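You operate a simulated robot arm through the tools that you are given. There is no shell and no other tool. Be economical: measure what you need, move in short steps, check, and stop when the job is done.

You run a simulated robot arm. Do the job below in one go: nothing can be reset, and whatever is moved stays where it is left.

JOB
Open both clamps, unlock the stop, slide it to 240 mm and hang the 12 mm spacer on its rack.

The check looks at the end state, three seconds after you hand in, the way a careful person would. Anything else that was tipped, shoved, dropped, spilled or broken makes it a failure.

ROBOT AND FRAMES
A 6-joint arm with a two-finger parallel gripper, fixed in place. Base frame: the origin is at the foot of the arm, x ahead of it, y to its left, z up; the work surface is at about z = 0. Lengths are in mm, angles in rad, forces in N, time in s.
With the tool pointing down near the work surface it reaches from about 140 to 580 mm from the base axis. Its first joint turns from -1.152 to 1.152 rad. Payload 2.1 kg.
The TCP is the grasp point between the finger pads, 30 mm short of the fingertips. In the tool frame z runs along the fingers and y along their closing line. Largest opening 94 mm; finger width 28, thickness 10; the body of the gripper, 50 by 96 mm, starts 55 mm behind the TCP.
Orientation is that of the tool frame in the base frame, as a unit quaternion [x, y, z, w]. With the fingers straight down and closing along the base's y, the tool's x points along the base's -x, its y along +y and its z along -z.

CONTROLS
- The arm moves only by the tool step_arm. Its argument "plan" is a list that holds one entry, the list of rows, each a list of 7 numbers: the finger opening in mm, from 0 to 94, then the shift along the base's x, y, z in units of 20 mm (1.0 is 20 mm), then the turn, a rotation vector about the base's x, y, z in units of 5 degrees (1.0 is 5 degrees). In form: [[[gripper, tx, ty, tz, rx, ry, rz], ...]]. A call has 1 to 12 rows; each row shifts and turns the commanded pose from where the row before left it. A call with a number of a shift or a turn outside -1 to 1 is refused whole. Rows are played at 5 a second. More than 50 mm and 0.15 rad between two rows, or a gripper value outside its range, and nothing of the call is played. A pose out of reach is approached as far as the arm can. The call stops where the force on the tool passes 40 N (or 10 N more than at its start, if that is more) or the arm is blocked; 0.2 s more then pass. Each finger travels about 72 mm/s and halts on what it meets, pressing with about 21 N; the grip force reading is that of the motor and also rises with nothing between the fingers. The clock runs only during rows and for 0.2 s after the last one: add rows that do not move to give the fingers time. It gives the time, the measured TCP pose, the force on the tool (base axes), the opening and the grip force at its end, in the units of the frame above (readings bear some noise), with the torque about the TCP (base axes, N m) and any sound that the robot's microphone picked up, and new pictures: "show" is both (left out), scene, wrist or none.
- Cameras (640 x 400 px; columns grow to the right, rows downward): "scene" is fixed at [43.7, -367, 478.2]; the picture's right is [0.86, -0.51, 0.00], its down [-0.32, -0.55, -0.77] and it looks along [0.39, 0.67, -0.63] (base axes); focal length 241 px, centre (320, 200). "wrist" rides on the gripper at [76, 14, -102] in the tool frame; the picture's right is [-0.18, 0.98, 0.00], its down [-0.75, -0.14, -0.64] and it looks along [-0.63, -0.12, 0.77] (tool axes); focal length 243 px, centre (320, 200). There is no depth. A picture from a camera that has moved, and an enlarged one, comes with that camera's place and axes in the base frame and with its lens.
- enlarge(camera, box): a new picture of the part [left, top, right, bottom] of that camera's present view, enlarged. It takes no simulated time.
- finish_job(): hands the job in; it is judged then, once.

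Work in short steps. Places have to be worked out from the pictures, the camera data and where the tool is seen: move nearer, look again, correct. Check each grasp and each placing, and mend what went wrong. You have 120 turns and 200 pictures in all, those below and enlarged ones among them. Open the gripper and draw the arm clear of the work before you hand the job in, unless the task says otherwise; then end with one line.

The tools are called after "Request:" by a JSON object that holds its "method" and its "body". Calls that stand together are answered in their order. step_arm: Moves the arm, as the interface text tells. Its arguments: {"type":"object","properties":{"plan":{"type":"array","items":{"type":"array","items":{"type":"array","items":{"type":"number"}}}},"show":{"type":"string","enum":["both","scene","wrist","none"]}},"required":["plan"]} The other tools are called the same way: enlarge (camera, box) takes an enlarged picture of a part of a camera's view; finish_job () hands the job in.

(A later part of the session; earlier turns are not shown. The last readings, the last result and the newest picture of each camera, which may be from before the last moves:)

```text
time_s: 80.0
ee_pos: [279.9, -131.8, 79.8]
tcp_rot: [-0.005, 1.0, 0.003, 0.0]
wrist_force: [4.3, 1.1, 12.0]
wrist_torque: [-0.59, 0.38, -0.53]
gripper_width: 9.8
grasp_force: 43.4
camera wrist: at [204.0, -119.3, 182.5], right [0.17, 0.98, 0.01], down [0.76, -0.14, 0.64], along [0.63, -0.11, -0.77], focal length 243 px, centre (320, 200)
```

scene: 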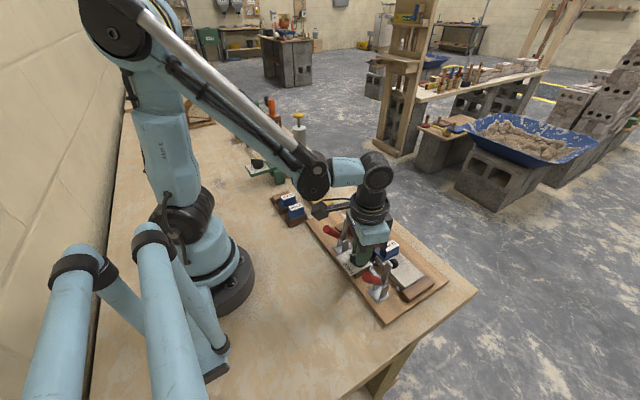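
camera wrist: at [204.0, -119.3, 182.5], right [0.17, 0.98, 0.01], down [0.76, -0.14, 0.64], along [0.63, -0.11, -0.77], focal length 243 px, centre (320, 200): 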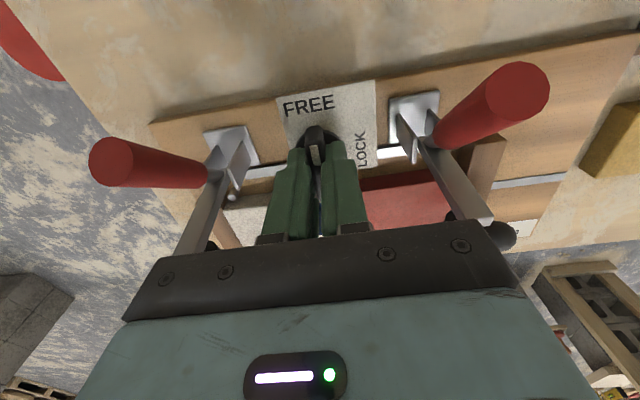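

The mark now points to FREE (−x) and torque shows the stop. I release and rise straight up, then look.

Request:
{"method": "step_arm", "body": {"plan": [[[24, 0, 0, 0, 0, 0, 0], [24, 0, 0, 0, 0, 0, 0], [24, 0, 0, 1, 0, 0, 0], [24, 0, 0, 1, 0, 0, 0], [24, 0, 0, 1, 0, 0, 0], [24, 0, 0, 1, 0, 0, 0], [24, 0, 0, 1, 0, 0, 0], [24, 0, 0, 1, 0, 0, 0], [24, 0, 0, 0, 0, 0, 0]]], "show": "wrist"}}

Request:
{"method": "enlarge", "body": {"camera": "wrist", "box": [180, 40, 580, 240]}}

Request:
{"method": "enlarge", "body": {"camera": "scene", "box": [300, 190, 420, 310]}}

```text
time_s: 82.0
ee_pos: [281.7, -132.2, 200.0]
tcp_rot: [-0.005, 1.0, 0.003, 0.0]
wrist_force: [-0.3, 0.3, 0.7]
wrist_torque: [-0.01, 0.01, -0.01]
gripper_width: 24.0
grasp_force: 0.1
camera wrist: at [205.1, -119.7, 302.8], right [0.17, 0.98, 0.01], down [0.76, -0.14, 0.64], along [0.63, -0.11, -0.77], focal length 243 px, centre (320, 200)
```

wrist: 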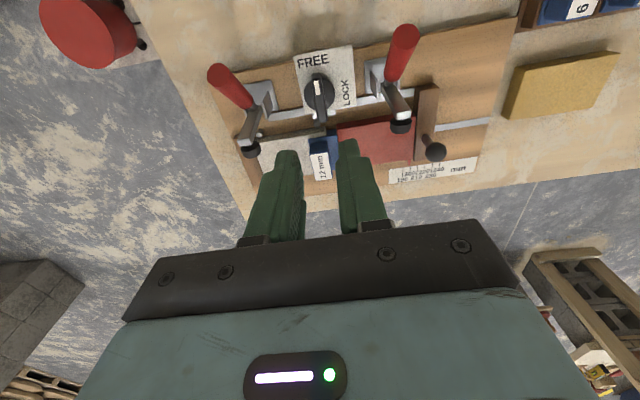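

```text
1.60 times, centred on (380, 140) of wrist
camera zoom: at [205.1, -119.7, 302.8], right [0.17, 0.98, 0.01], down [0.76, -0.14, 0.64], along [0.63, -0.11, -0.77], focal length 388 px, centre (224, 296)
```

zoom: 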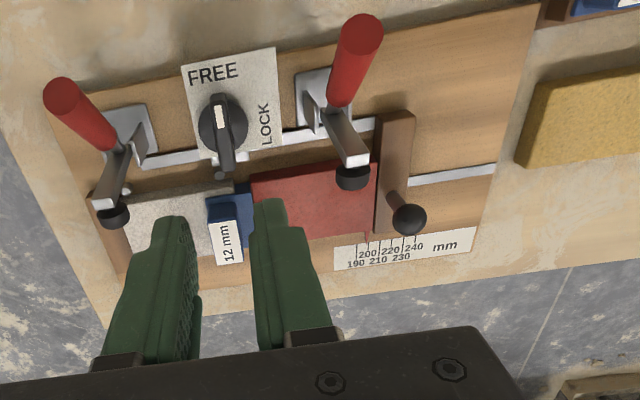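

```text
3.33 times, centred on (360, 250) of scene
camera zoom: at [43.7, -367.0, 478.2], right [0.86, -0.51, 0.0], down [-0.32, -0.55, -0.77], along [0.39, 0.67, -0.63], focal length 803 px, centre (187, 33)
```

zoom: 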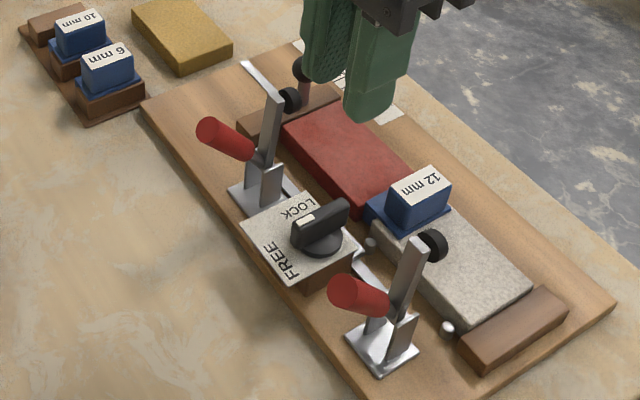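

The knob is at FREE. Now I read the scale and pointer.

Request:
{"method": "enlarge", "body": {"camera": "wrist", "box": [370, 120, 490, 195]}}

Request:
{"method": "enlarge", "body": {"camera": "scene", "box": [330, 190, 400, 240]}}

```text
5.33 times, centred on (430, 158) of wrist
camera zoom: at [205.1, -119.7, 302.8], right [0.17, 0.98, 0.01], down [0.76, -0.14, 0.64], along [0.63, -0.11, -0.77], focal length 1294 px, centre (-267, 427)
```

zoom: 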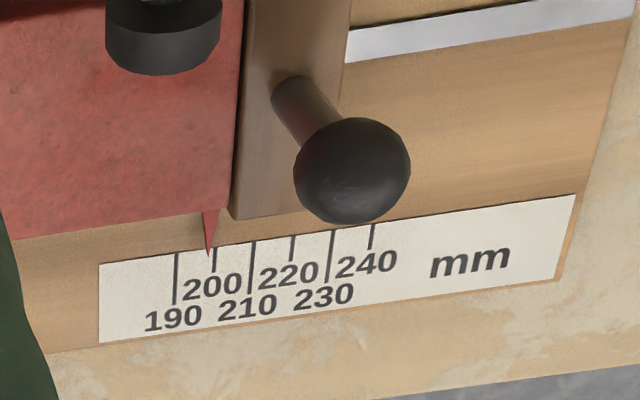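

```text
8.00 times, centred on (365, 215) of scene
camera zoom: at [43.7, -367.0, 478.2], right [0.86, -0.51, 0.0], down [-0.32, -0.55, -0.77], along [0.39, 0.67, -0.63], focal length 1928 px, centre (-40, 80)
```

zoom: 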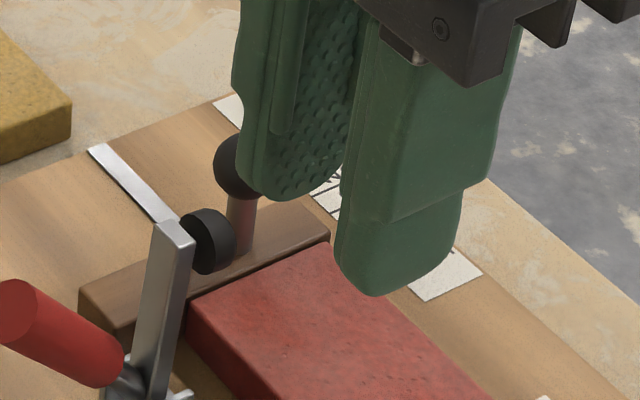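

Pointer reads ≈200, so the stop must travel +40 mm in y. The ball lever triangulates to (348,−21,75); I move above it.

Request:
{"method": "step_arm", "body": {"plan": [[[50, 0.6, 1, 0, 0, 0, 0], [50, 0.6, 1, 0, 0, 0, 0], [50, 0.6, 1, 0, 0, 0, 0], [50, 0.6, 1, 0, 0, 0, 0], [50, 0.6, 1, 0, 0, 0, 0], [50, 0.33, 0.55, -0.5, 0, 0, 0], [50, 0, 0, -1, 0, 0, 0], [50, 0, 0, -1, 0, 0, 0], [50, 0, 0, -1, 0, 0, 0], [50, 0, 0, 0, 0, 0, 0]]], "show": "both"}}

Request:
{"method": "enlarge", "body": {"camera": "scene", "box": [310, 170, 410, 250]}}

```text
time_s: 84.2
ee_pos: [348.5, -21.6, 130.2]
tcp_rot: [-0.005, 1.0, 0.003, 0.0]
wrist_force: [-0.3, -0.5, -0.8]
wrist_torque: [-0.01, -0.02, 0.0]
gripper_width: 50.1
grasp_force: 0.1
camera wrist: at [272.5, -8.3, 232.3], right [0.17, 0.98, 0.01], down [0.76, -0.14, 0.64], along [0.63, -0.11, -0.77], focal length 243 px, centre (320, 200)
```

scene: 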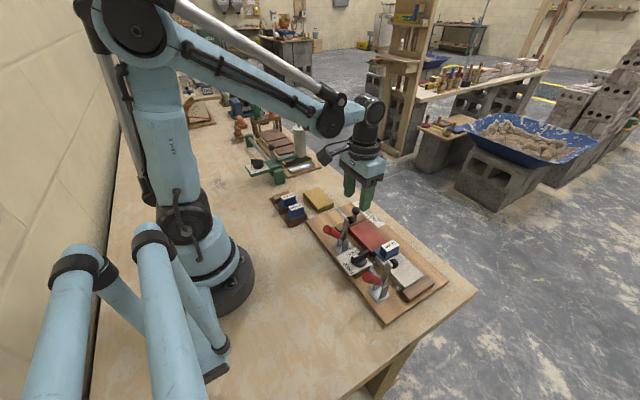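
wrist: 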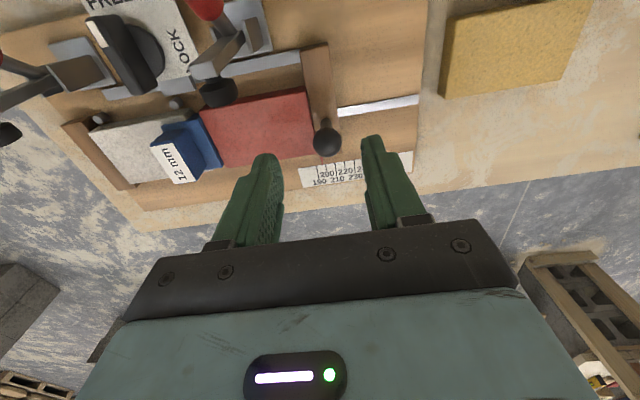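

```text
5.00 times, centred on (360, 210) of scene
camera zoom: at [43.7, -367.0, 478.2], right [0.86, -0.51, 0.0], down [-0.32, -0.55, -0.77], along [0.39, 0.67, -0.63], focal length 1205 px, centre (120, 150)
```

zoom: 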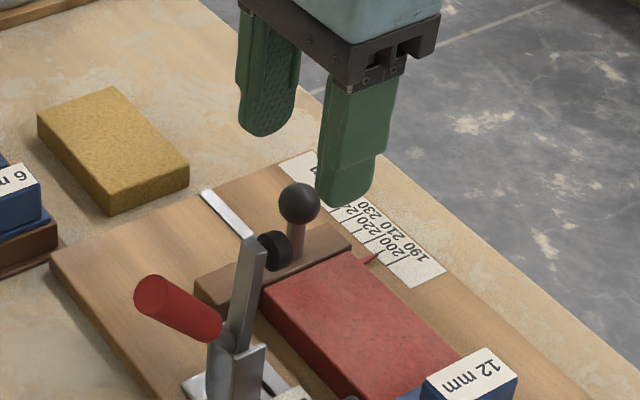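

The ball sits between the fingers at ≈(347,−19). I descend to z≈82 and close on it.

Request:
{"method": "step_arm", "body": {"plan": [[[50, -0.05, 0.1, -1, 0, 0, 0], [50, 0, 0, -1, 0, 0, 0], [50, 0, 0, -0.4, 0, 0, 0], [30, 0, 0, 0, 0, 0, 0], [10, 0, 0, 0, 0, 0, 0], [10, 0, 0, 0, 0, 0, 0]]], "show": "wrist"}}

Request:
{"method": "enlarge", "body": {"camera": "wrist", "box": [240, 80, 440, 240]}}

```text
time_s: 85.6
ee_pos: [345.7, -18.1, 81.7]
tcp_rot: [-0.005, 1.0, 0.003, 0.0]
wrist_force: [0.3, 5.5, -7.4]
wrist_torque: [0.06, 0.08, 0.04]
gripper_width: 21.1
grasp_force: 45.1
camera wrist: at [270.0, -5.5, 184.6], right [0.17, 0.98, 0.01], down [0.76, -0.14, 0.64], along [0.63, -0.1, -0.77], focal length 243 px, centre (320, 200)
```

wrist: 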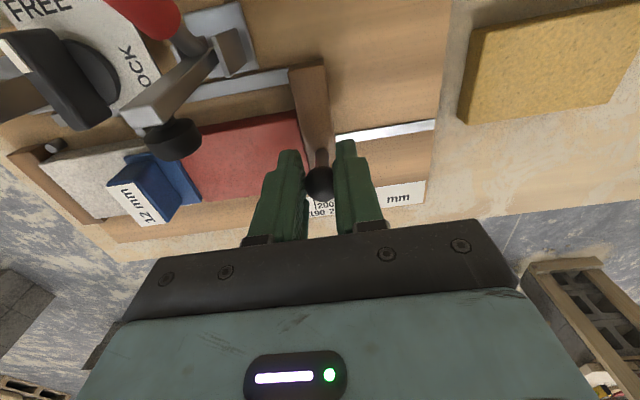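

```text
2.50 times, centred on (340, 160) of wrist
camera zoom: at [270.0, -5.5, 184.6], right [0.17, 0.98, 0.01], down [0.76, -0.14, 0.64], along [0.63, -0.1, -0.77], focal length 606 px, centre (270, 300)
```

zoom: 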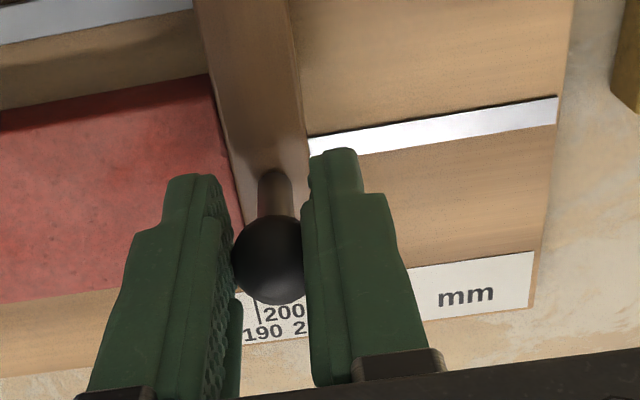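

The ball is gripped at y=−18.1. I slide +38 mm slowly, then read the scale.

Request:
{"method": "step_arm", "body": {"plan": [[[10, 0, 0.2, 0, 0, 0, 0], [10, 0, 0.2, 0, 0, 0, 0], [10, 0, 0.2, 0, 0, 0, 0], [10, 0, 0.2, 0, 0, 0, 0], [10, 0, 0.2, 0, 0, 0, 0], [10, 0, 0.2, 0, 0, 0, 0], [10, 0, 0.2, 0, 0, 0, 0], [10, 0, 0.2, 0, 0, 0, 0], [10, 0, 0.2, 0, 0, 0, 0], [10, 0, 0.1, 0, 0, 0, 0]]], "show": "both"}}

Request:
{"method": "enlarge", "body": {"camera": "scene", "box": [310, 170, 410, 250]}}

```text
time_s: 87.8
ee_pos: [345.3, 19.0, 82.1]
tcp_rot: [-0.005, 1.0, 0.004, 0.001]
wrist_force: [10.2, -2.8, -18.0]
wrist_torque: [-0.11, -0.4, -0.05]
gripper_width: 21.0
grasp_force: 45.0
camera wrist: at [269.7, 32.0, 184.2], right [0.17, 0.98, 0.01], down [0.75, -0.14, 0.64], along [0.63, -0.11, -0.77], focal length 243 px, centre (320, 200)
```

scene: 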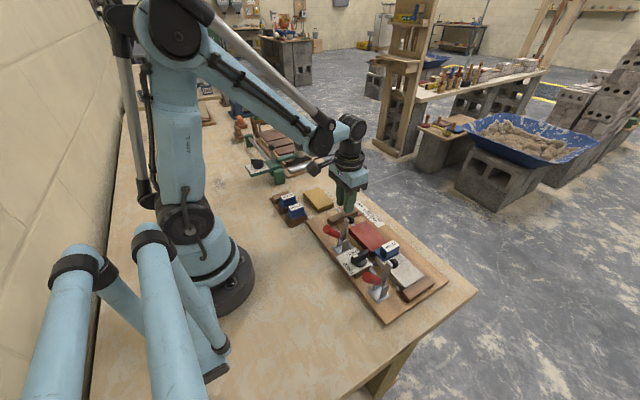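
wrist: 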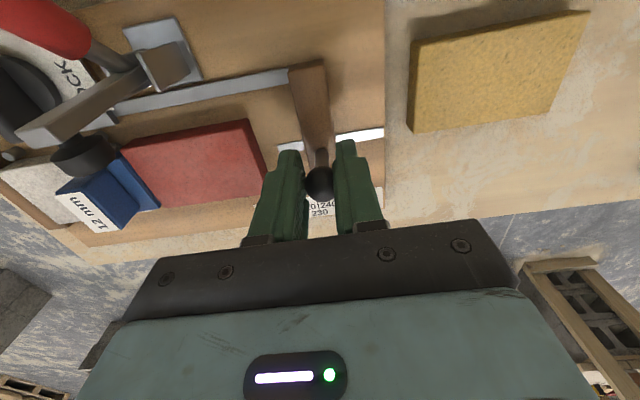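

```text
5.00 times, centred on (360, 210) of scene
camera zoom: at [43.7, -367.0, 478.1], right [0.86, -0.51, 0.0], down [-0.32, -0.55, -0.77], along [0.39, 0.67, -0.63], focal length 1205 px, centre (120, 150)
```

zoom: 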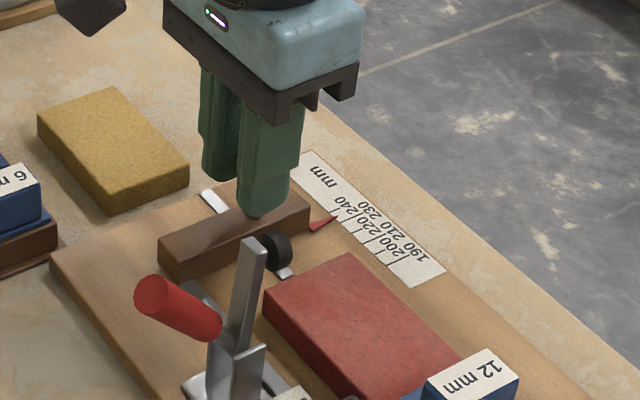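

Request:
{"method": "enlarge", "body": {"camera": "scene", "box": [368, 198, 400, 222]}}

Request:
{"method": "enlarge", "body": {"camera": "wrist", "box": [270, 160, 370, 230]}}

```text
16.00 times, centred on (384, 210) of scene
camera zoom: at [43.7, -367.0, 478.1], right [0.86, -0.51, 0.0], down [-0.32, -0.55, -0.77], along [0.39, 0.67, -0.63], focal length 3856 px, centre (-704, 40)
```

zoom: 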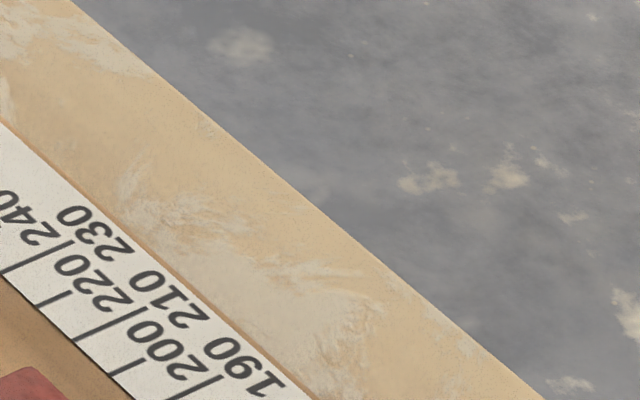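

```text
5.71 times, centred on (320, 195) of wrist
camera zoom: at [269.7, 32.0, 184.2], right [0.17, 0.98, 0.01], down [0.75, -0.14, 0.64], along [0.63, -0.11, -0.77], focal length 1386 px, centre (320, 229)
```

zoom: 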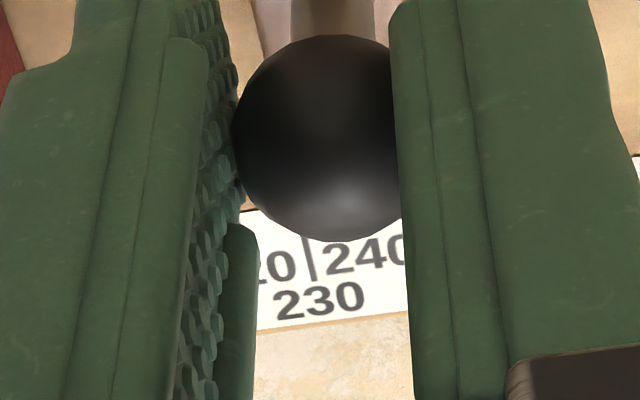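

Wrong crop; I enlarge the scene around the pointer itself.

Request:
{"method": "enlarge", "body": {"camera": "scene", "box": [354, 202, 386, 226]}}

```text
16.00 times, centred on (370, 214) of scene
camera zoom: at [43.7, -367.0, 478.1], right [0.86, -0.51, 0.0], down [-0.32, -0.55, -0.77], along [0.39, 0.67, -0.63], focal length 3856 px, centre (-480, -24)
```

zoom: 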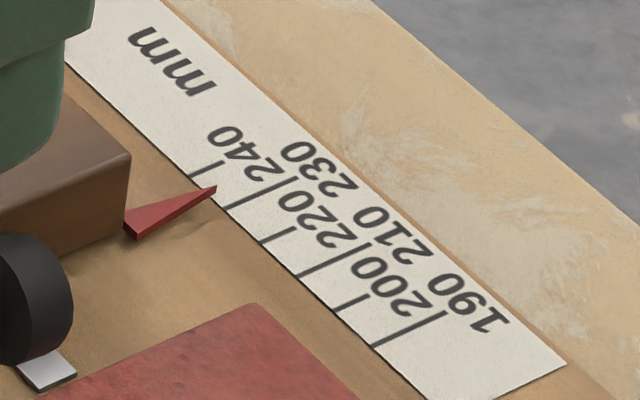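

The scale reads ≈235.7 now (initial reading ≈198.7, moved 37). I slide a further 4.3 mm and reread.

Request:
{"method": "step_arm", "body": {"plan": [[[10, 0, 0.1, 0, 0, 0, 0], [10, 0, 0.1, 0, 0, 0, 0], [10, 0, 0, 0, 0, 0, 0]]], "show": "none"}}

Request:
{"method": "enlarge", "body": {"camera": "scene", "box": [354, 202, 386, 226]}}

```text
time_s: 88.6
ee_pos: [345.9, 24.6, 81.7]
tcp_rot: [-0.006, 1.0, 0.004, -0.001]
wrist_force: [10.7, -0.7, -11.7]
wrist_torque: [-0.1, -0.32, -0.01]
gripper_width: 20.7
grasp_force: 45.2
```

```text
16.00 times, centred on (370, 214) of scene
camera zoom: at [43.7, -367.0, 478.1], right [0.86, -0.51, 0.0], down [-0.32, -0.55, -0.77], along [0.39, 0.67, -0.63], focal length 3856 px, centre (-480, -24)
```

zoom: 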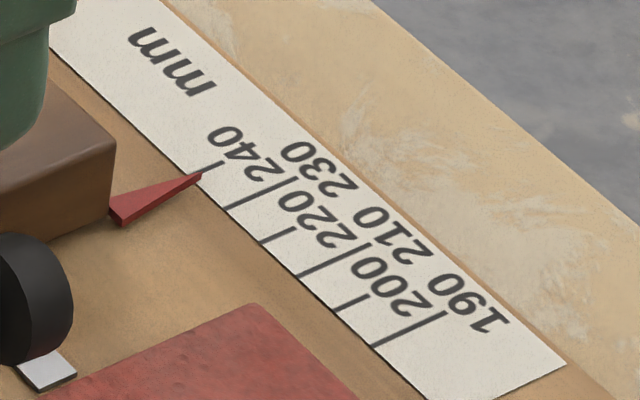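

The pointer tip now lies on the 240 tick. I release, rise, and verify from the wrist camera overhead.

Request:
{"method": "step_arm", "body": {"plan": [[[35, 0, 0, 0, 0, 0, 0], [35, 0, 0, 0, 0, 0, 0], [35, 0, 0, 1, 0, 0, 0], [35, 0, 0, 1, 0, 0, 0], [35, -0.5, -0.6, 1, 0, 0, 0], [35, -1, -0.6, 1, 0, 0, 0], [35, -1, 0, 0.5, 0, 0, 0], [35, 0, 0, 0, 0, 0, 0]]], "show": "wrist"}}

Request:
{"method": "enlarge", "body": {"camera": "wrist", "box": [240, 130, 360, 205]}}

Request:
{"method": "enlarge", "body": {"camera": "scene", "box": [354, 198, 386, 222]}}

```text
time_s: 90.4
ee_pos: [294.8, 0.5, 174.3]
tcp_rot: [-0.005, 1.0, 0.004, 0.0]
wrist_force: [0.0, -0.6, -0.6]
wrist_torque: [-0.03, 0.02, -0.01]
gripper_width: 34.9
grasp_force: 0.0
camera wrist: at [219.1, 13.3, 276.0], right [0.17, 0.98, 0.01], down [0.76, -0.14, 0.64], along [0.63, -0.11, -0.77], focal length 243 px, centre (320, 200)
```

wrist: 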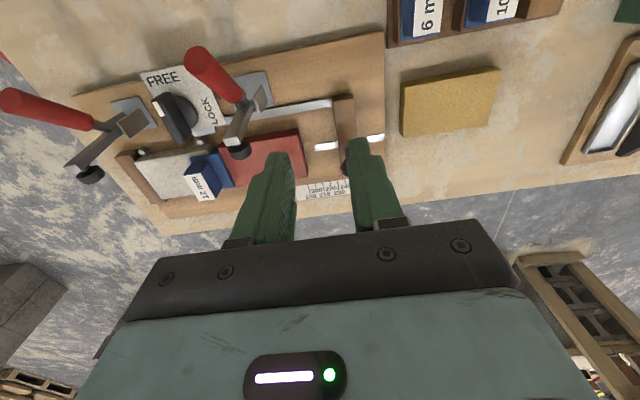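

```text
5.33 times, centred on (300, 168) of wrist
camera zoom: at [219.1, 13.3, 276.0], right [0.17, 0.98, 0.01], down [0.76, -0.14, 0.64], along [0.63, -0.11, -0.77], focal length 1294 px, centre (427, 373)
```

zoom: 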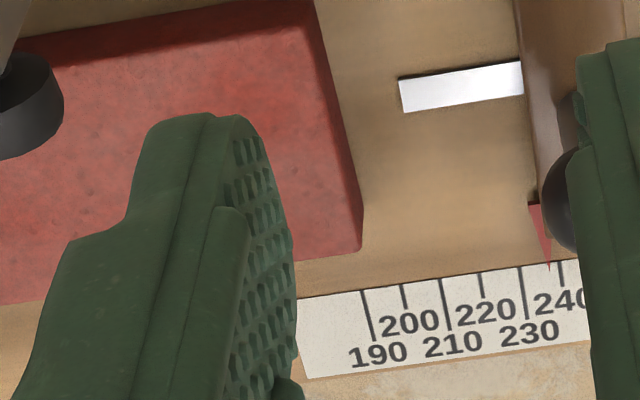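

```text
16.00 times, centred on (370, 210) of scene
camera zoom: at [43.7, -367.0, 478.2], right [0.86, -0.51, 0.0], down [-0.32, -0.55, -0.77], along [0.39, 0.67, -0.63], focal length 3856 px, centre (-480, 40)
```

zoom: 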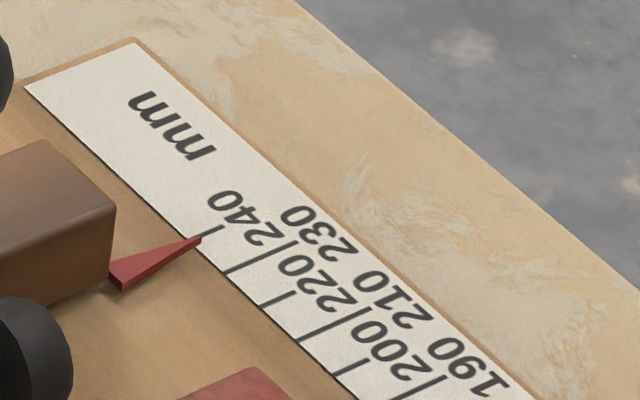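

The wrist view (nearly no parallax in y) suggests ≈236.5, i.e. the scene view has height parallax. I take a cleaner overhead look.

Request:
{"method": "step_arm", "body": {"plan": [[[90, 0, -0.1, 0, 0, 0, 0], [90, 0, 0, 0, 0, 0, 0], [90, 0, 0, 0, 0, 0, 0]]], "show": "none"}}

Request:
{"method": "enlarge", "body": {"camera": "wrist", "box": [300, 155, 370, 199]}}

```text
time_s: 91.2
ee_pos: [295.6, -2.5, 172.8]
tcp_rot: [-0.005, 1.0, 0.004, 0.0]
wrist_force: [1.5, -1.0, -0.2]
wrist_torque: [-0.01, 0.05, 0.01]
gripper_width: 89.9
grasp_force: 0.1
```

```text
9.09 times, centred on (335, 177) of wrist
camera zoom: at [219.5, 10.9, 275.7], right [0.17, 0.98, 0.01], down [0.76, -0.14, 0.64], along [0.63, -0.11, -0.77], focal length 2206 px, centre (184, 409)
```

zoom: 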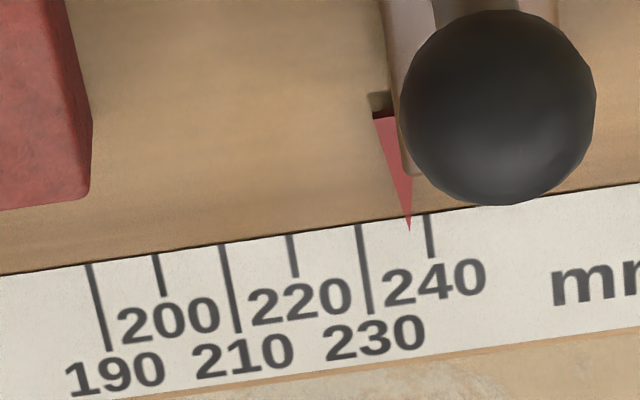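

True reading ≈237.2, so 2.8 mm more is needed. I regrip the ball at (346,24.6,82).

Request:
{"method": "step_arm", "body": {"plan": [[[50, 0.85, 0.45, 0, 0, 0, 0], [50, 0.85, 0.45, 0, 0, 0, 0], [50, 0.82, 0.45, 0, 0, 0, 0], [50, 0, 0, -1, 0, 0, 0], [50, 0, 0, -1, 0, 0, 0], [50, 0, 0, -1, 0, 0, 0], [50, 0, 0, -1, 0, 0, 0], [50, 0, 0, -0.55, 0, 0, 0], [30, 0, 0, 0, 0, 0, 0], [10, 0, 0, 0, 0, 0, 0], [10, 0, 0, 0, 0, 0, 0]]], "show": "none"}}

Request:
{"method": "enlarge", "body": {"camera": "scene", "box": [354, 198, 386, 222]}}

```text
time_s: 93.6
ee_pos: [345.7, 25.2, 80.1]
tcp_rot: [-0.005, 1.0, 0.003, 0.001]
wrist_force: [2.6, -0.5, -14.2]
wrist_torque: [-0.02, 0.13, 0.0]
gripper_width: 21.0
grasp_force: 45.0
```

```text
16.00 times, centred on (370, 210) of scene
camera zoom: at [43.7, -367.0, 478.1], right [0.86, -0.51, 0.0], down [-0.32, -0.55, -0.77], along [0.39, 0.67, -0.63], focal length 3856 px, centre (-480, 40)
```

zoom: 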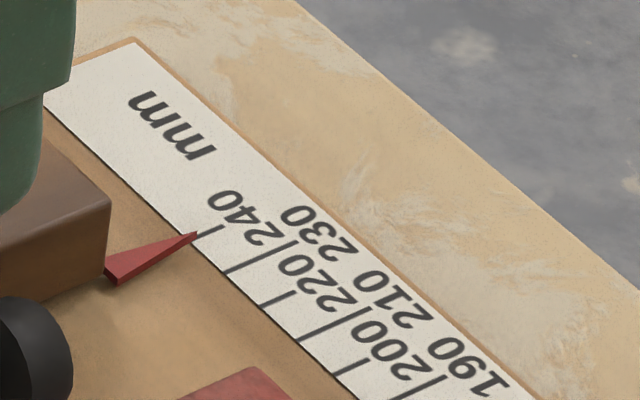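

Closing already drew it ~1.4 mm further (≈238.6). I move +1.4 mm and compare.

Request:
{"method": "step_arm", "body": {"plan": [[[10, 0, 0.07, 0, 0, 0, 0], [10, 0, 0, 0, 0, 0, 0]]], "show": "none"}}

Request:
{"method": "enlarge", "body": {"camera": "scene", "box": [354, 198, 386, 222]}}

```text
time_s: 94.2
ee_pos: [346.5, 26.6, 81.4]
tcp_rot: [-0.005, 1.0, 0.004, 0.0]
wrist_force: [1.6, -1.4, -9.6]
wrist_torque: [-0.13, 0.04, -0.07]
gripper_width: 20.8
grasp_force: 44.8
```

```text
16.00 times, centred on (370, 210) of scene
camera zoom: at [43.7, -367.0, 478.2], right [0.86, -0.51, 0.0], down [-0.32, -0.55, -0.77], along [0.39, 0.67, -0.63], focal length 3856 px, centre (-480, 40)
```

zoom: 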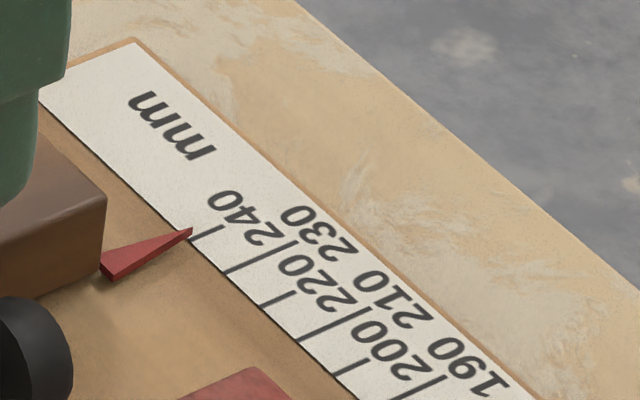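

Tip at u≈191 as targeted. I release, rise and verify overhead with open fingers.

Request:
{"method": "step_arm", "body": {"plan": [[[40, 0, 0, 0, 0, 0, 0], [50, 0, 0, 0, 0, 0, 0], [50, 0, 0, 1, 0, 0, 0], [50, 0, 0, 1, 0, 0, 0], [90, -0.5, -0.6, 1, 0, 0, 0], [90, -1, -0.75, 1, 0, 0, 0], [90, -1, 0, 0.5, 0, 0, 0], [90, 0, 0, 0, 0, 0, 0]]], "show": "none"}}

Request:
{"method": "enlarge", "body": {"camera": "wrist", "box": [300, 155, 370, 199]}}

```text
time_s: 96.0
ee_pos: [295.5, -2.9, 170.0]
tcp_rot: [-0.005, 1.0, 0.004, 0.0]
wrist_force: [0.0, 0.7, 0.5]
wrist_torque: [-0.01, 0.0, 0.04]
gripper_width: 90.0
grasp_force: 0.1
```

```text
9.09 times, centred on (335, 177) of wrist
camera zoom: at [220.0, 10.6, 272.6], right [0.17, 0.98, 0.01], down [0.76, -0.14, 0.64], along [0.63, -0.11, -0.77], focal length 2206 px, centre (184, 409)
```

zoom: 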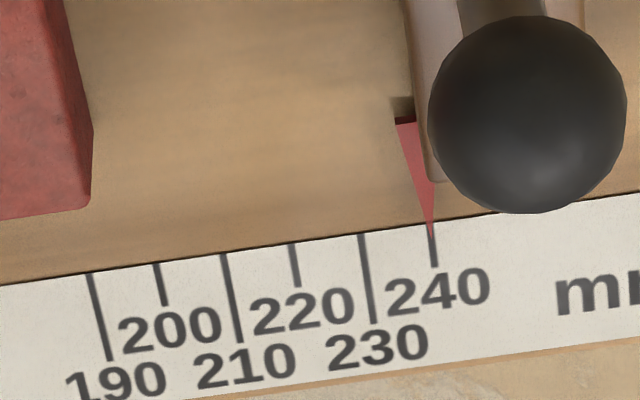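

The stop is exactly at 240. Now the 12 mm spacer: I move over to view it.

Request:
{"method": "step_arm", "body": {"plan": [[[70, 0, -1, 0.5, 0, 0, 0], [70, 0, -1, 0, 0, 0, 0], [70, 0, -1, 0, 0, 0, 0], [70, 0, -1, 0, 0, 0, 0], [70, 0, -1, 0, 0, 0, 0], [70, 0, -0.8, 0, 0, 0, 0], [70, 0, 0, 0, 0, 0, 0]]], "show": "wrist"}}

Request:
{"method": "enlarge", "body": {"camera": "wrist", "box": [260, 100, 400, 200]}}

Request:
{"method": "enlarge", "body": {"camera": "scene", "box": [360, 220, 420, 280]}}

```text
time_s: 97.6
ee_pos: [296.8, -117.7, 179.2]
tcp_rot: [-0.005, 1.0, 0.003, 0.0]
wrist_force: [0.6, 0.4, -0.5]
wrist_torque: [-0.01, 0.01, 0.03]
gripper_width: 70.1
grasp_force: 0.1
camera wrist: at [219.9, -104.8, 282.4], right [0.17, 0.98, 0.01], down [0.76, -0.14, 0.64], along [0.63, -0.11, -0.77], focal length 243 px, centre (320, 200)
```

wrist: 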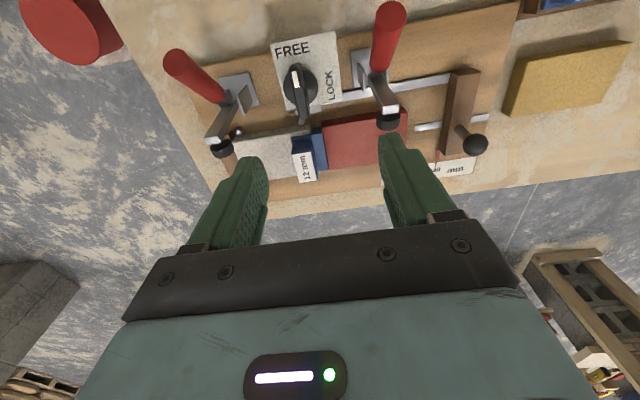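

```text
4.00 times, centred on (330, 150) of wrist
camera zoom: at [219.9, -104.8, 282.4], right [0.17, 0.98, 0.01], down [0.76, -0.14, 0.64], along [0.63, -0.11, -0.77], focal length 970 px, centre (280, 400)
```

zoom: 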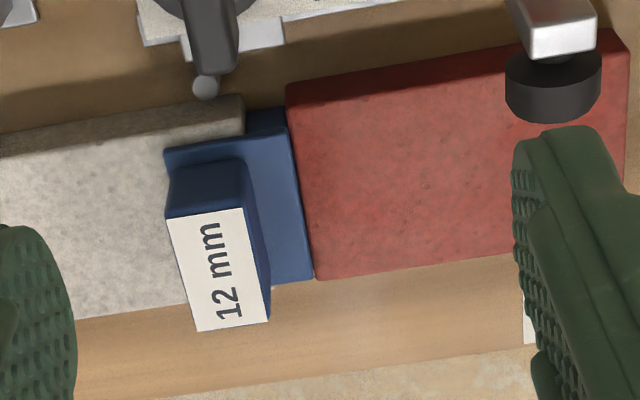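

```text
6.67 times, centred on (390, 250) of scene
camera zoom: at [43.7, -367.0, 478.2], right [0.86, -0.51, 0.0], down [-0.32, -0.55, -0.77], along [0.39, 0.67, -0.63], focal length 1607 px, centre (-147, -133)
```

zoom: 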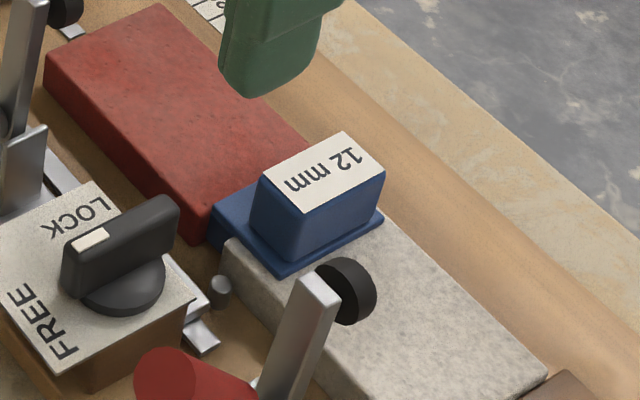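

The spacer's handle: centre (354,−144), top z≈62, 20 mm thick in y, flange top z≈36. I move above and descend with 44 mm opening to TCP z≈70.

Request:
{"method": "step_arm", "body": {"plan": [[[44, 0.95, -0.44, 0, 0, 0, 0], [44, 0.95, -0.44, 0, 0, 0, 0], [44, 0.95, -0.44, 0, 0, 0, 0], [44, 0, 0, -1, 0, 0, 0], [44, 0, 0, -1, 0, 0, 0], [44, 0, 0, -1, 0, 0, 0], [44, 0, 0, 0, 0, 0, 0]]], "show": "wrist"}}

Request:
{"method": "enlarge", "body": {"camera": "scene", "box": [340, 200, 430, 280]}}

```text
time_s: 99.2
ee_pos: [352.9, -143.8, 119.6]
tcp_rot: [-0.005, 1.0, 0.003, 0.0]
wrist_force: [0.2, 0.2, -0.4]
wrist_torque: [-0.01, -0.03, 0.0]
gripper_width: 44.1
grasp_force: 0.1
camera wrist: at [276.5, -131.1, 222.9], right [0.17, 0.98, 0.01], down [0.76, -0.14, 0.64], along [0.63, -0.11, -0.77], focal length 243 px, centre (320, 200)
```

wrist: 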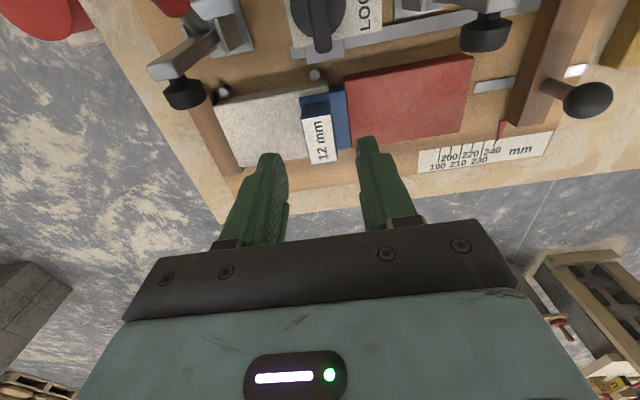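

```text
5.00 times, centred on (385, 240) of scene
camera zoom: at [43.7, -367.0, 478.2], right [0.86, -0.51, 0.0], down [-0.32, -0.55, -0.77], along [0.39, 0.67, -0.63], focal length 1205 px, centre (-5, 0)
```

zoom: 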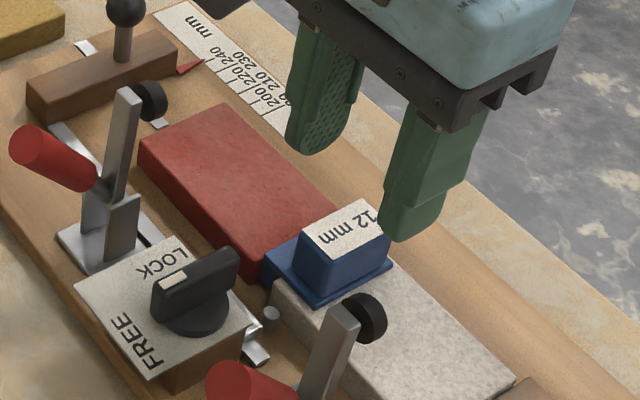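

Label centre ≈(351.5,−145): aligned. Descend and close.

Request:
{"method": "step_arm", "body": {"plan": [[[44, 0, -0.05, -1, 0, 0, 0], [44, 0, 0, -1, 0, 0, 0], [44, 0, 0, -0.48, 0, 0, 0], [30, 0, 0, 0, 0, 0, 0], [12, 0, 0, 0, 0, 0, 0], [12, 0, 0, 0, 0, 0, 0]]], "show": "both"}}

Request:
{"method": "enlarge", "body": {"camera": "scene", "box": [340, 200, 430, 280]}}

```text
time_s: 100.6
ee_pos: [352.6, -144.7, 70.3]
tcp_rot: [-0.006, 1.0, 0.004, 0.001]
wrist_force: [-1.4, 13.4, 2.0]
wrist_torque: [0.52, 0.06, -0.21]
gripper_width: 20.9
grasp_force: 21.2
camera wrist: at [276.1, -132.1, 173.4], right [0.17, 0.98, 0.01], down [0.76, -0.14, 0.64], along [0.63, -0.1, -0.77], focal length 243 px, centre (320, 200)
```

scene: 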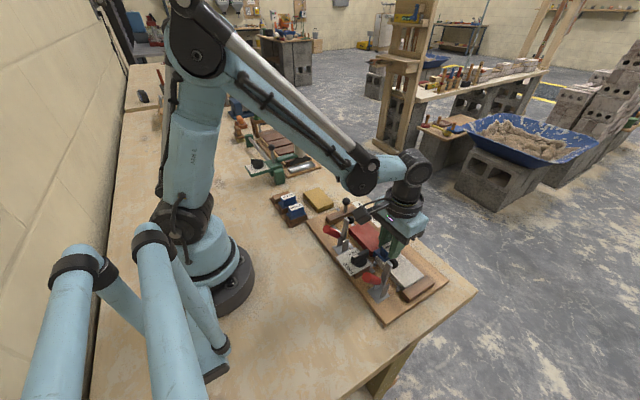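
wrist: 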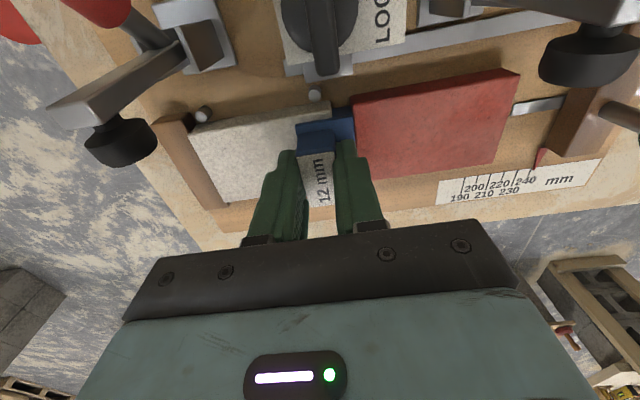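

```text
5.00 times, centred on (385, 240) of scene
camera zoom: at [43.7, -367.0, 478.1], right [0.86, -0.51, 0.0], down [-0.32, -0.55, -0.77], along [0.39, 0.67, -0.63], focal length 1205 px, centre (-5, 0)
```

zoom: 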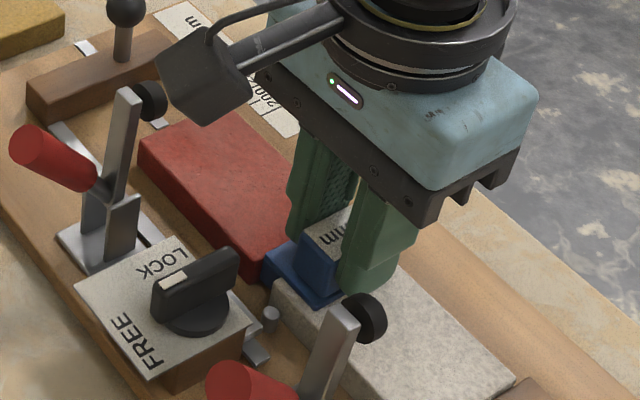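

Gripped at 20.9 mm. I lift slowly in short steps, watching for drag on the blocks.

Request:
{"method": "step_arm", "body": {"plan": [[[10, 0, 0.03, 0, 0, 0, 0], [10, 0, 0, 0.2, 0, 0, 0], [10, 0, 0, 0.3, 0, 0, 0], [10, 0, 0, 0.4, 0, 0, 0], [10, 0, 0, 0.5, 0, 0, 0], [10, 0, 0, 0.6, 0, 0, 0], [10, 0, 0, 0.8, 0, 0, 0]]], "show": "wrist"}}

Request:
{"method": "enlarge", "body": {"camera": "scene", "box": [330, 180, 430, 280]}}

```text
time_s: 102.2
ee_pos: [353.6, -145.8, 128.3]
tcp_rot: [-0.005, 1.0, 0.003, 0.0]
wrist_force: [-0.7, 0.6, 0.3]
wrist_torque: [0.03, 0.03, 0.0]
gripper_width: 20.7
grasp_force: 21.3
camera wrist: at [277.1, -132.5, 230.5], right [0.17, 0.98, 0.01], down [0.76, -0.14, 0.64], along [0.63, -0.11, -0.77], focal length 243 px, centre (320, 200)
```

wrist: 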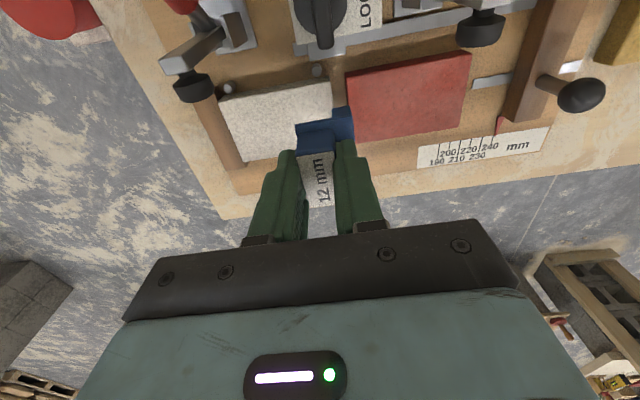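

```text
4.00 times, centred on (380, 230) of scene
camera zoom: at [43.7, -367.0, 478.2], right [0.86, -0.51, 0.0], down [-0.32, -0.55, -0.77], along [0.39, 0.67, -0.63], focal length 964 px, centre (80, 80)
```

zoom: 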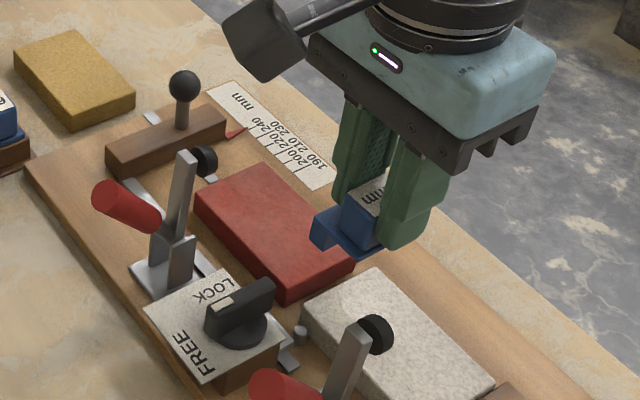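

Spacer is free, blocks undisturbed. I raise it to z≈220 and carry it toward the rack, stopping where the camera can measure the third rest.

Request:
{"method": "step_arm", "body": {"plan": [[[10, 0, 0, 1, 0, 0, 0], [10, 0, 0, 1, 0, 0, 0], [10, 0, 0, 1, 0, 0, 0], [10, 0, 0, 1, 0, 0, 0], [10, 0, 0, 0.6, 0, 0, 0], [10, -0.5, 1, 0, 0, 0, 0], [10, -0.5, 1, 0, 0, 0, 0], [10, -0.5, 1, 0, 0, 0, 0], [10, -0.5, 1, 0, 0, 0, 0], [10, -0.5, 1, 0, 0, 0, 0], [10, -0.5, 1, 0, 0, 0, 0], [10, -0.5, 1, 0, 0, 0, 0]]], "show": "none"}}

Request:
{"method": "step_arm", "body": {"plan": [[[10, -0.5, 1, 0, 0, 0, 0], [10, -0.5, 1, 0, 0, 0, 0], [10, -0.5, 1, 0, 0, 0, 0], [10, -0.5, 1, 0, 0, 0, 0], [10, -0.5, 1, 0, 0, 0, 0], [10, -0.5, 1, 0, 0, 0, 0], [10, -0.5, 1, 0, 0, 0, 0], [10, -0.5, 0.75, 0, 0, 0, 0], [10, 0, 0, 0, 0, 0, 0]]], "show": "wrist"}}

Request:
{"method": "enlarge", "body": {"camera": "wrist", "box": [220, 50, 440, 190]}}

Request:
{"method": "enlarge", "body": {"camera": "scene", "box": [240, 150, 340, 230]}}

```text
time_s: 104.8
ee_pos: [281.9, -2.8, 219.2]
tcp_rot: [-0.006, 1.0, 0.003, 0.0]
wrist_force: [0.4, 0.3, 0.0]
wrist_torque: [0.0, -0.02, -0.01]
gripper_width: 21.1
grasp_force: 20.9
```

```text
time_s: 106.8
ee_pos: [202.8, 149.5, 218.9]
tcp_rot: [-0.005, 1.0, 0.003, -0.001]
wrist_force: [-1.1, 0.2, -1.0]
wrist_torque: [0.02, -0.03, 0.03]
gripper_width: 20.9
grasp_force: 20.8
camera wrist: at [126.4, 163.1, 321.7], right [0.17, 0.98, 0.01], down [0.76, -0.14, 0.64], along [0.63, -0.11, -0.77], focal length 243 px, centre (320, 200)
```

wrist: 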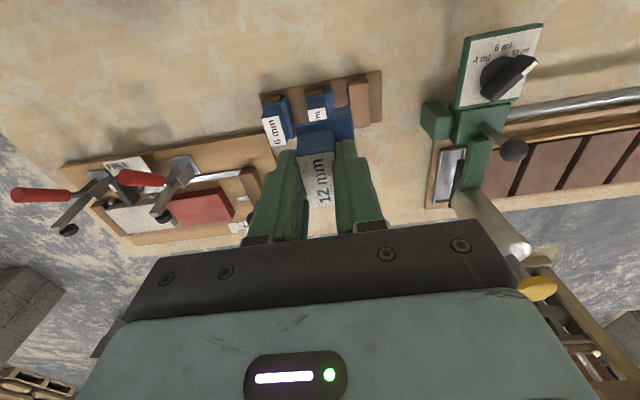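

```text
2.86 times, centred on (330, 120) of wrist
camera zoom: at [126.4, 163.1, 321.7], right [0.17, 0.98, 0.01], down [0.76, -0.14, 0.64], along [0.63, -0.11, -0.77], focal length 693 px, centre (291, 429)
```

zoom: 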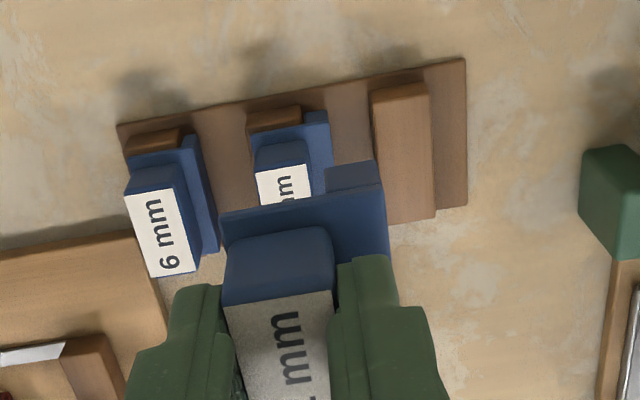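

```text
5.00 times, centred on (290, 190) of scene
camera zoom: at [43.7, -367.0, 478.2], right [0.86, -0.51, 0.0], down [-0.32, -0.55, -0.77], along [0.39, 0.67, -0.63], focal length 1205 px, centre (470, 250)
```

zoom: 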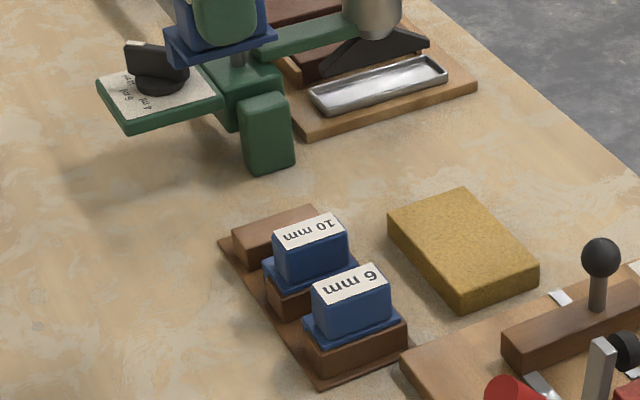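

Request:
{"method": "enlarge", "body": {"camera": "scene", "box": [280, 185, 325, 230]}}

Request:
{"method": "enlarge", "body": {"camera": "wrist", "box": [255, 60, 395, 150]}}

```text
8.89 times, centred on (302, 208) of scene
camera zoom: at [43.7, -367.0, 478.2], right [0.86, -0.51, 0.0], down [-0.32, -0.55, -0.77], along [0.39, 0.67, -0.63], focal length 2142 px, centre (476, 133)
```

zoom: 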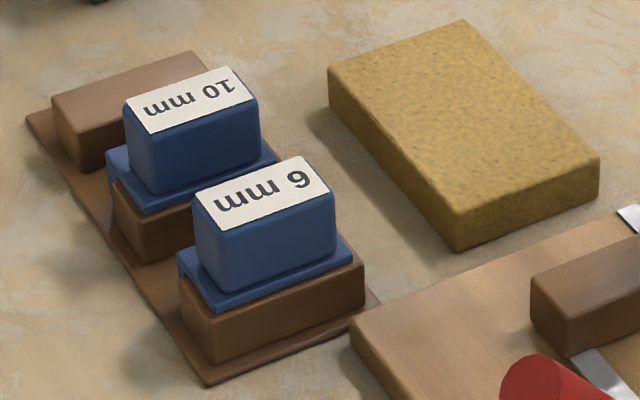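

```text
4.44 times, centred on (325, 105) of wrist
camera zoom: at [126.4, 163.1, 321.7], right [0.17, 0.98, 0.01], down [0.76, -0.14, 0.64], along [0.63, -0.11, -0.77], focal length 1078 px, centre (298, 622)
```

zoom: 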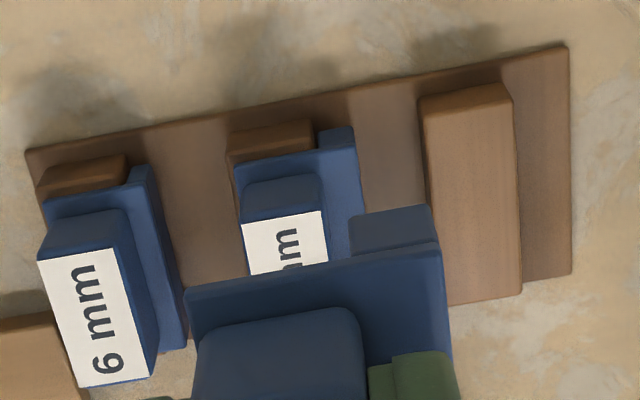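

Third rest: x 203–259, y 182–203.5, top z≈27; existing spacers' handles sit centred on their rests (x≈232). Target TCP ≈ (231,193). I move above and lower to z≈105 for a check.

Request:
{"method": "step_arm", "body": {"plan": [[[10, 0.47, 0.73, 0, 0, 0, 0], [10, 0.47, 0.73, 0, 0, 0, 0], [10, 0.47, 0.72, 0, 0, 0, 0], [10, 0, 0, -1, 0, 0, 0], [10, 0, 0, -1, 0, 0, 0], [10, 0, 0, -1, 0, 0, 0], [10, 0, 0, -1, 0, 0, 0], [10, 0, 0, -1, 0, 0, 0], [10, 0, 0, -0.5, 0, 0, 0], [10, 0, 0, 0, 0, 0, 0]]], "show": "wrist"}}

Request:
{"method": "enlarge", "body": {"camera": "wrist", "box": [220, 50, 440, 210]}}

Request:
{"method": "enlarge", "body": {"camera": "scene", "box": [255, 160, 335, 230]}}

```text
time_s: 109.0
ee_pos: [232.5, 193.3, 109.6]
tcp_rot: [-0.005, 1.0, 0.003, 0.0]
wrist_force: [0.1, -0.4, -0.8]
wrist_torque: [0.02, -0.01, 0.02]
gripper_width: 21.3
grasp_force: 20.6
camera wrist: at [155.0, 206.1, 211.8], right [0.17, 0.98, 0.01], down [0.76, -0.14, 0.64], along [0.63, -0.11, -0.77], focal length 243 px, centre (320, 200)
```

wrist: 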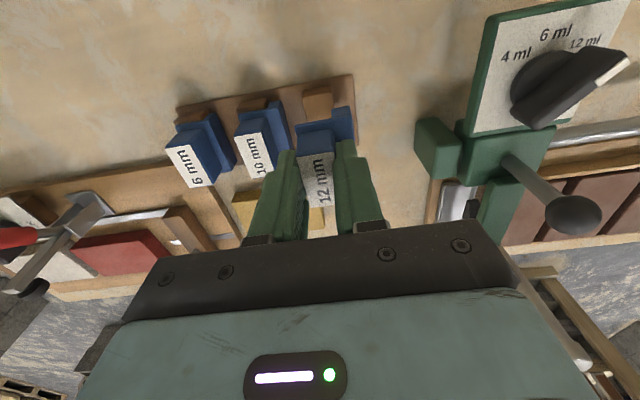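

```text
2.50 times, centred on (330, 130) of wrist
camera zoom: at [155.0, 206.1, 211.8], right [0.17, 0.98, 0.01], down [0.76, -0.14, 0.64], along [0.63, -0.11, -0.77], focal length 606 px, centre (295, 375)
```

zoom: 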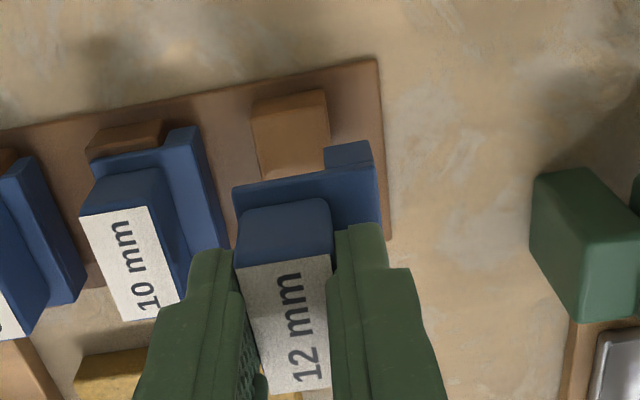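

```text
5.71 times, centred on (295, 195) of scene
camera zoom: at [43.7, -367.0, 478.2], right [0.86, -0.51, 0.0], down [-0.32, -0.55, -0.77], along [0.39, 0.67, -0.63], focal length 1377 px, centre (463, 229)
```

zoom: 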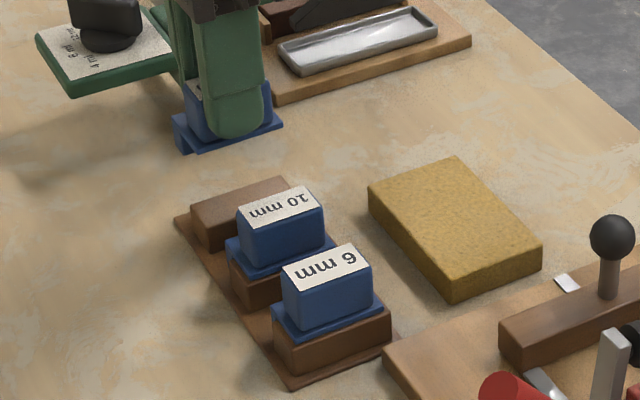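

Relative to the rest in this view the blade needs ~3.3 mm more +y and a few mm +x. I shift and lower to z≈80 to recheck.

Request:
{"method": "step_arm", "body": {"plan": [[[10, 0.15, 0.18, 0, 0, 0, 0], [10, 0, 0, -0.5, 0, 0, 0], [10, 0, 0, -0.5, 0, 0, 0], [10, 0, 0, -0.25, 0, 0, 0], [10, 0, 0, 0, 0, 0, 0]]], "show": "wrist"}}

Request:
{"method": "enlarge", "body": {"camera": "wrist", "box": [220, 70, 400, 180]}}

Request:
{"method": "enlarge", "body": {"camera": "scene", "box": [265, 170, 325, 220]}}

```text
time_s: 110.2
ee_pos: [235.2, 197.1, 85.0]
tcp_rot: [-0.006, 1.0, 0.003, 0.0]
wrist_force: [0.9, -1.2, -0.8]
wrist_torque: [0.0, -0.02, -0.03]
gripper_width: 20.9
grasp_force: 21.0
camera wrist: at [158.4, 210.8, 187.1], right [0.17, 0.98, 0.01], down [0.76, -0.14, 0.64], along [0.63, -0.11, -0.77], focal length 243 px, centre (320, 200)
```

wrist: 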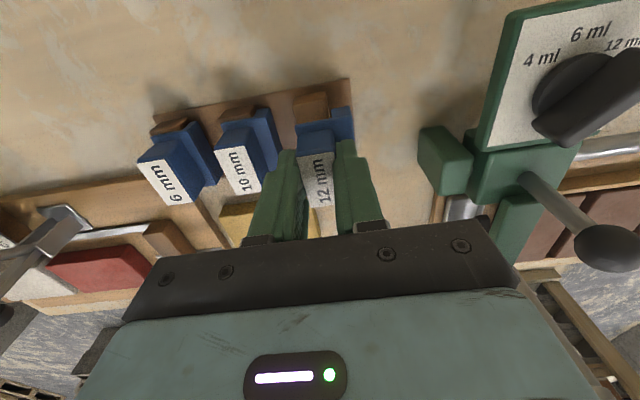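

```text
3.56 times, centred on (310, 125) of wrist
camera zoom: at [158.4, 210.8, 187.1], right [0.17, 0.98, 0.01], down [0.76, -0.14, 0.64], along [0.63, -0.11, -0.77], focal length 863 px, centre (356, 467)
```

zoom: 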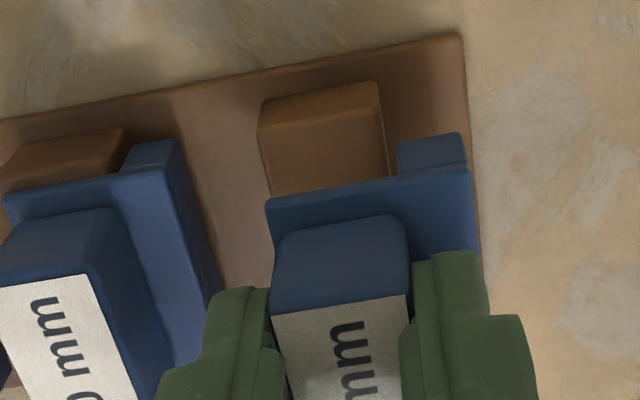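

```text
8.00 times, centred on (295, 195) of scene
camera zoom: at [43.7, -367.0, 478.2], right [0.86, -0.51, 0.0], down [-0.32, -0.55, -0.77], along [0.39, 0.67, -0.63], focal length 1928 px, centre (520, 240)
```

zoom: 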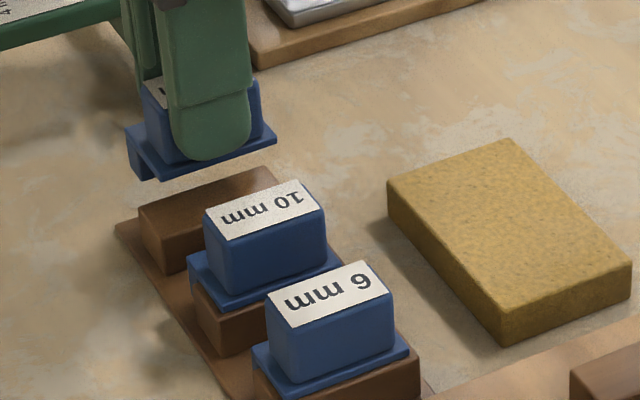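

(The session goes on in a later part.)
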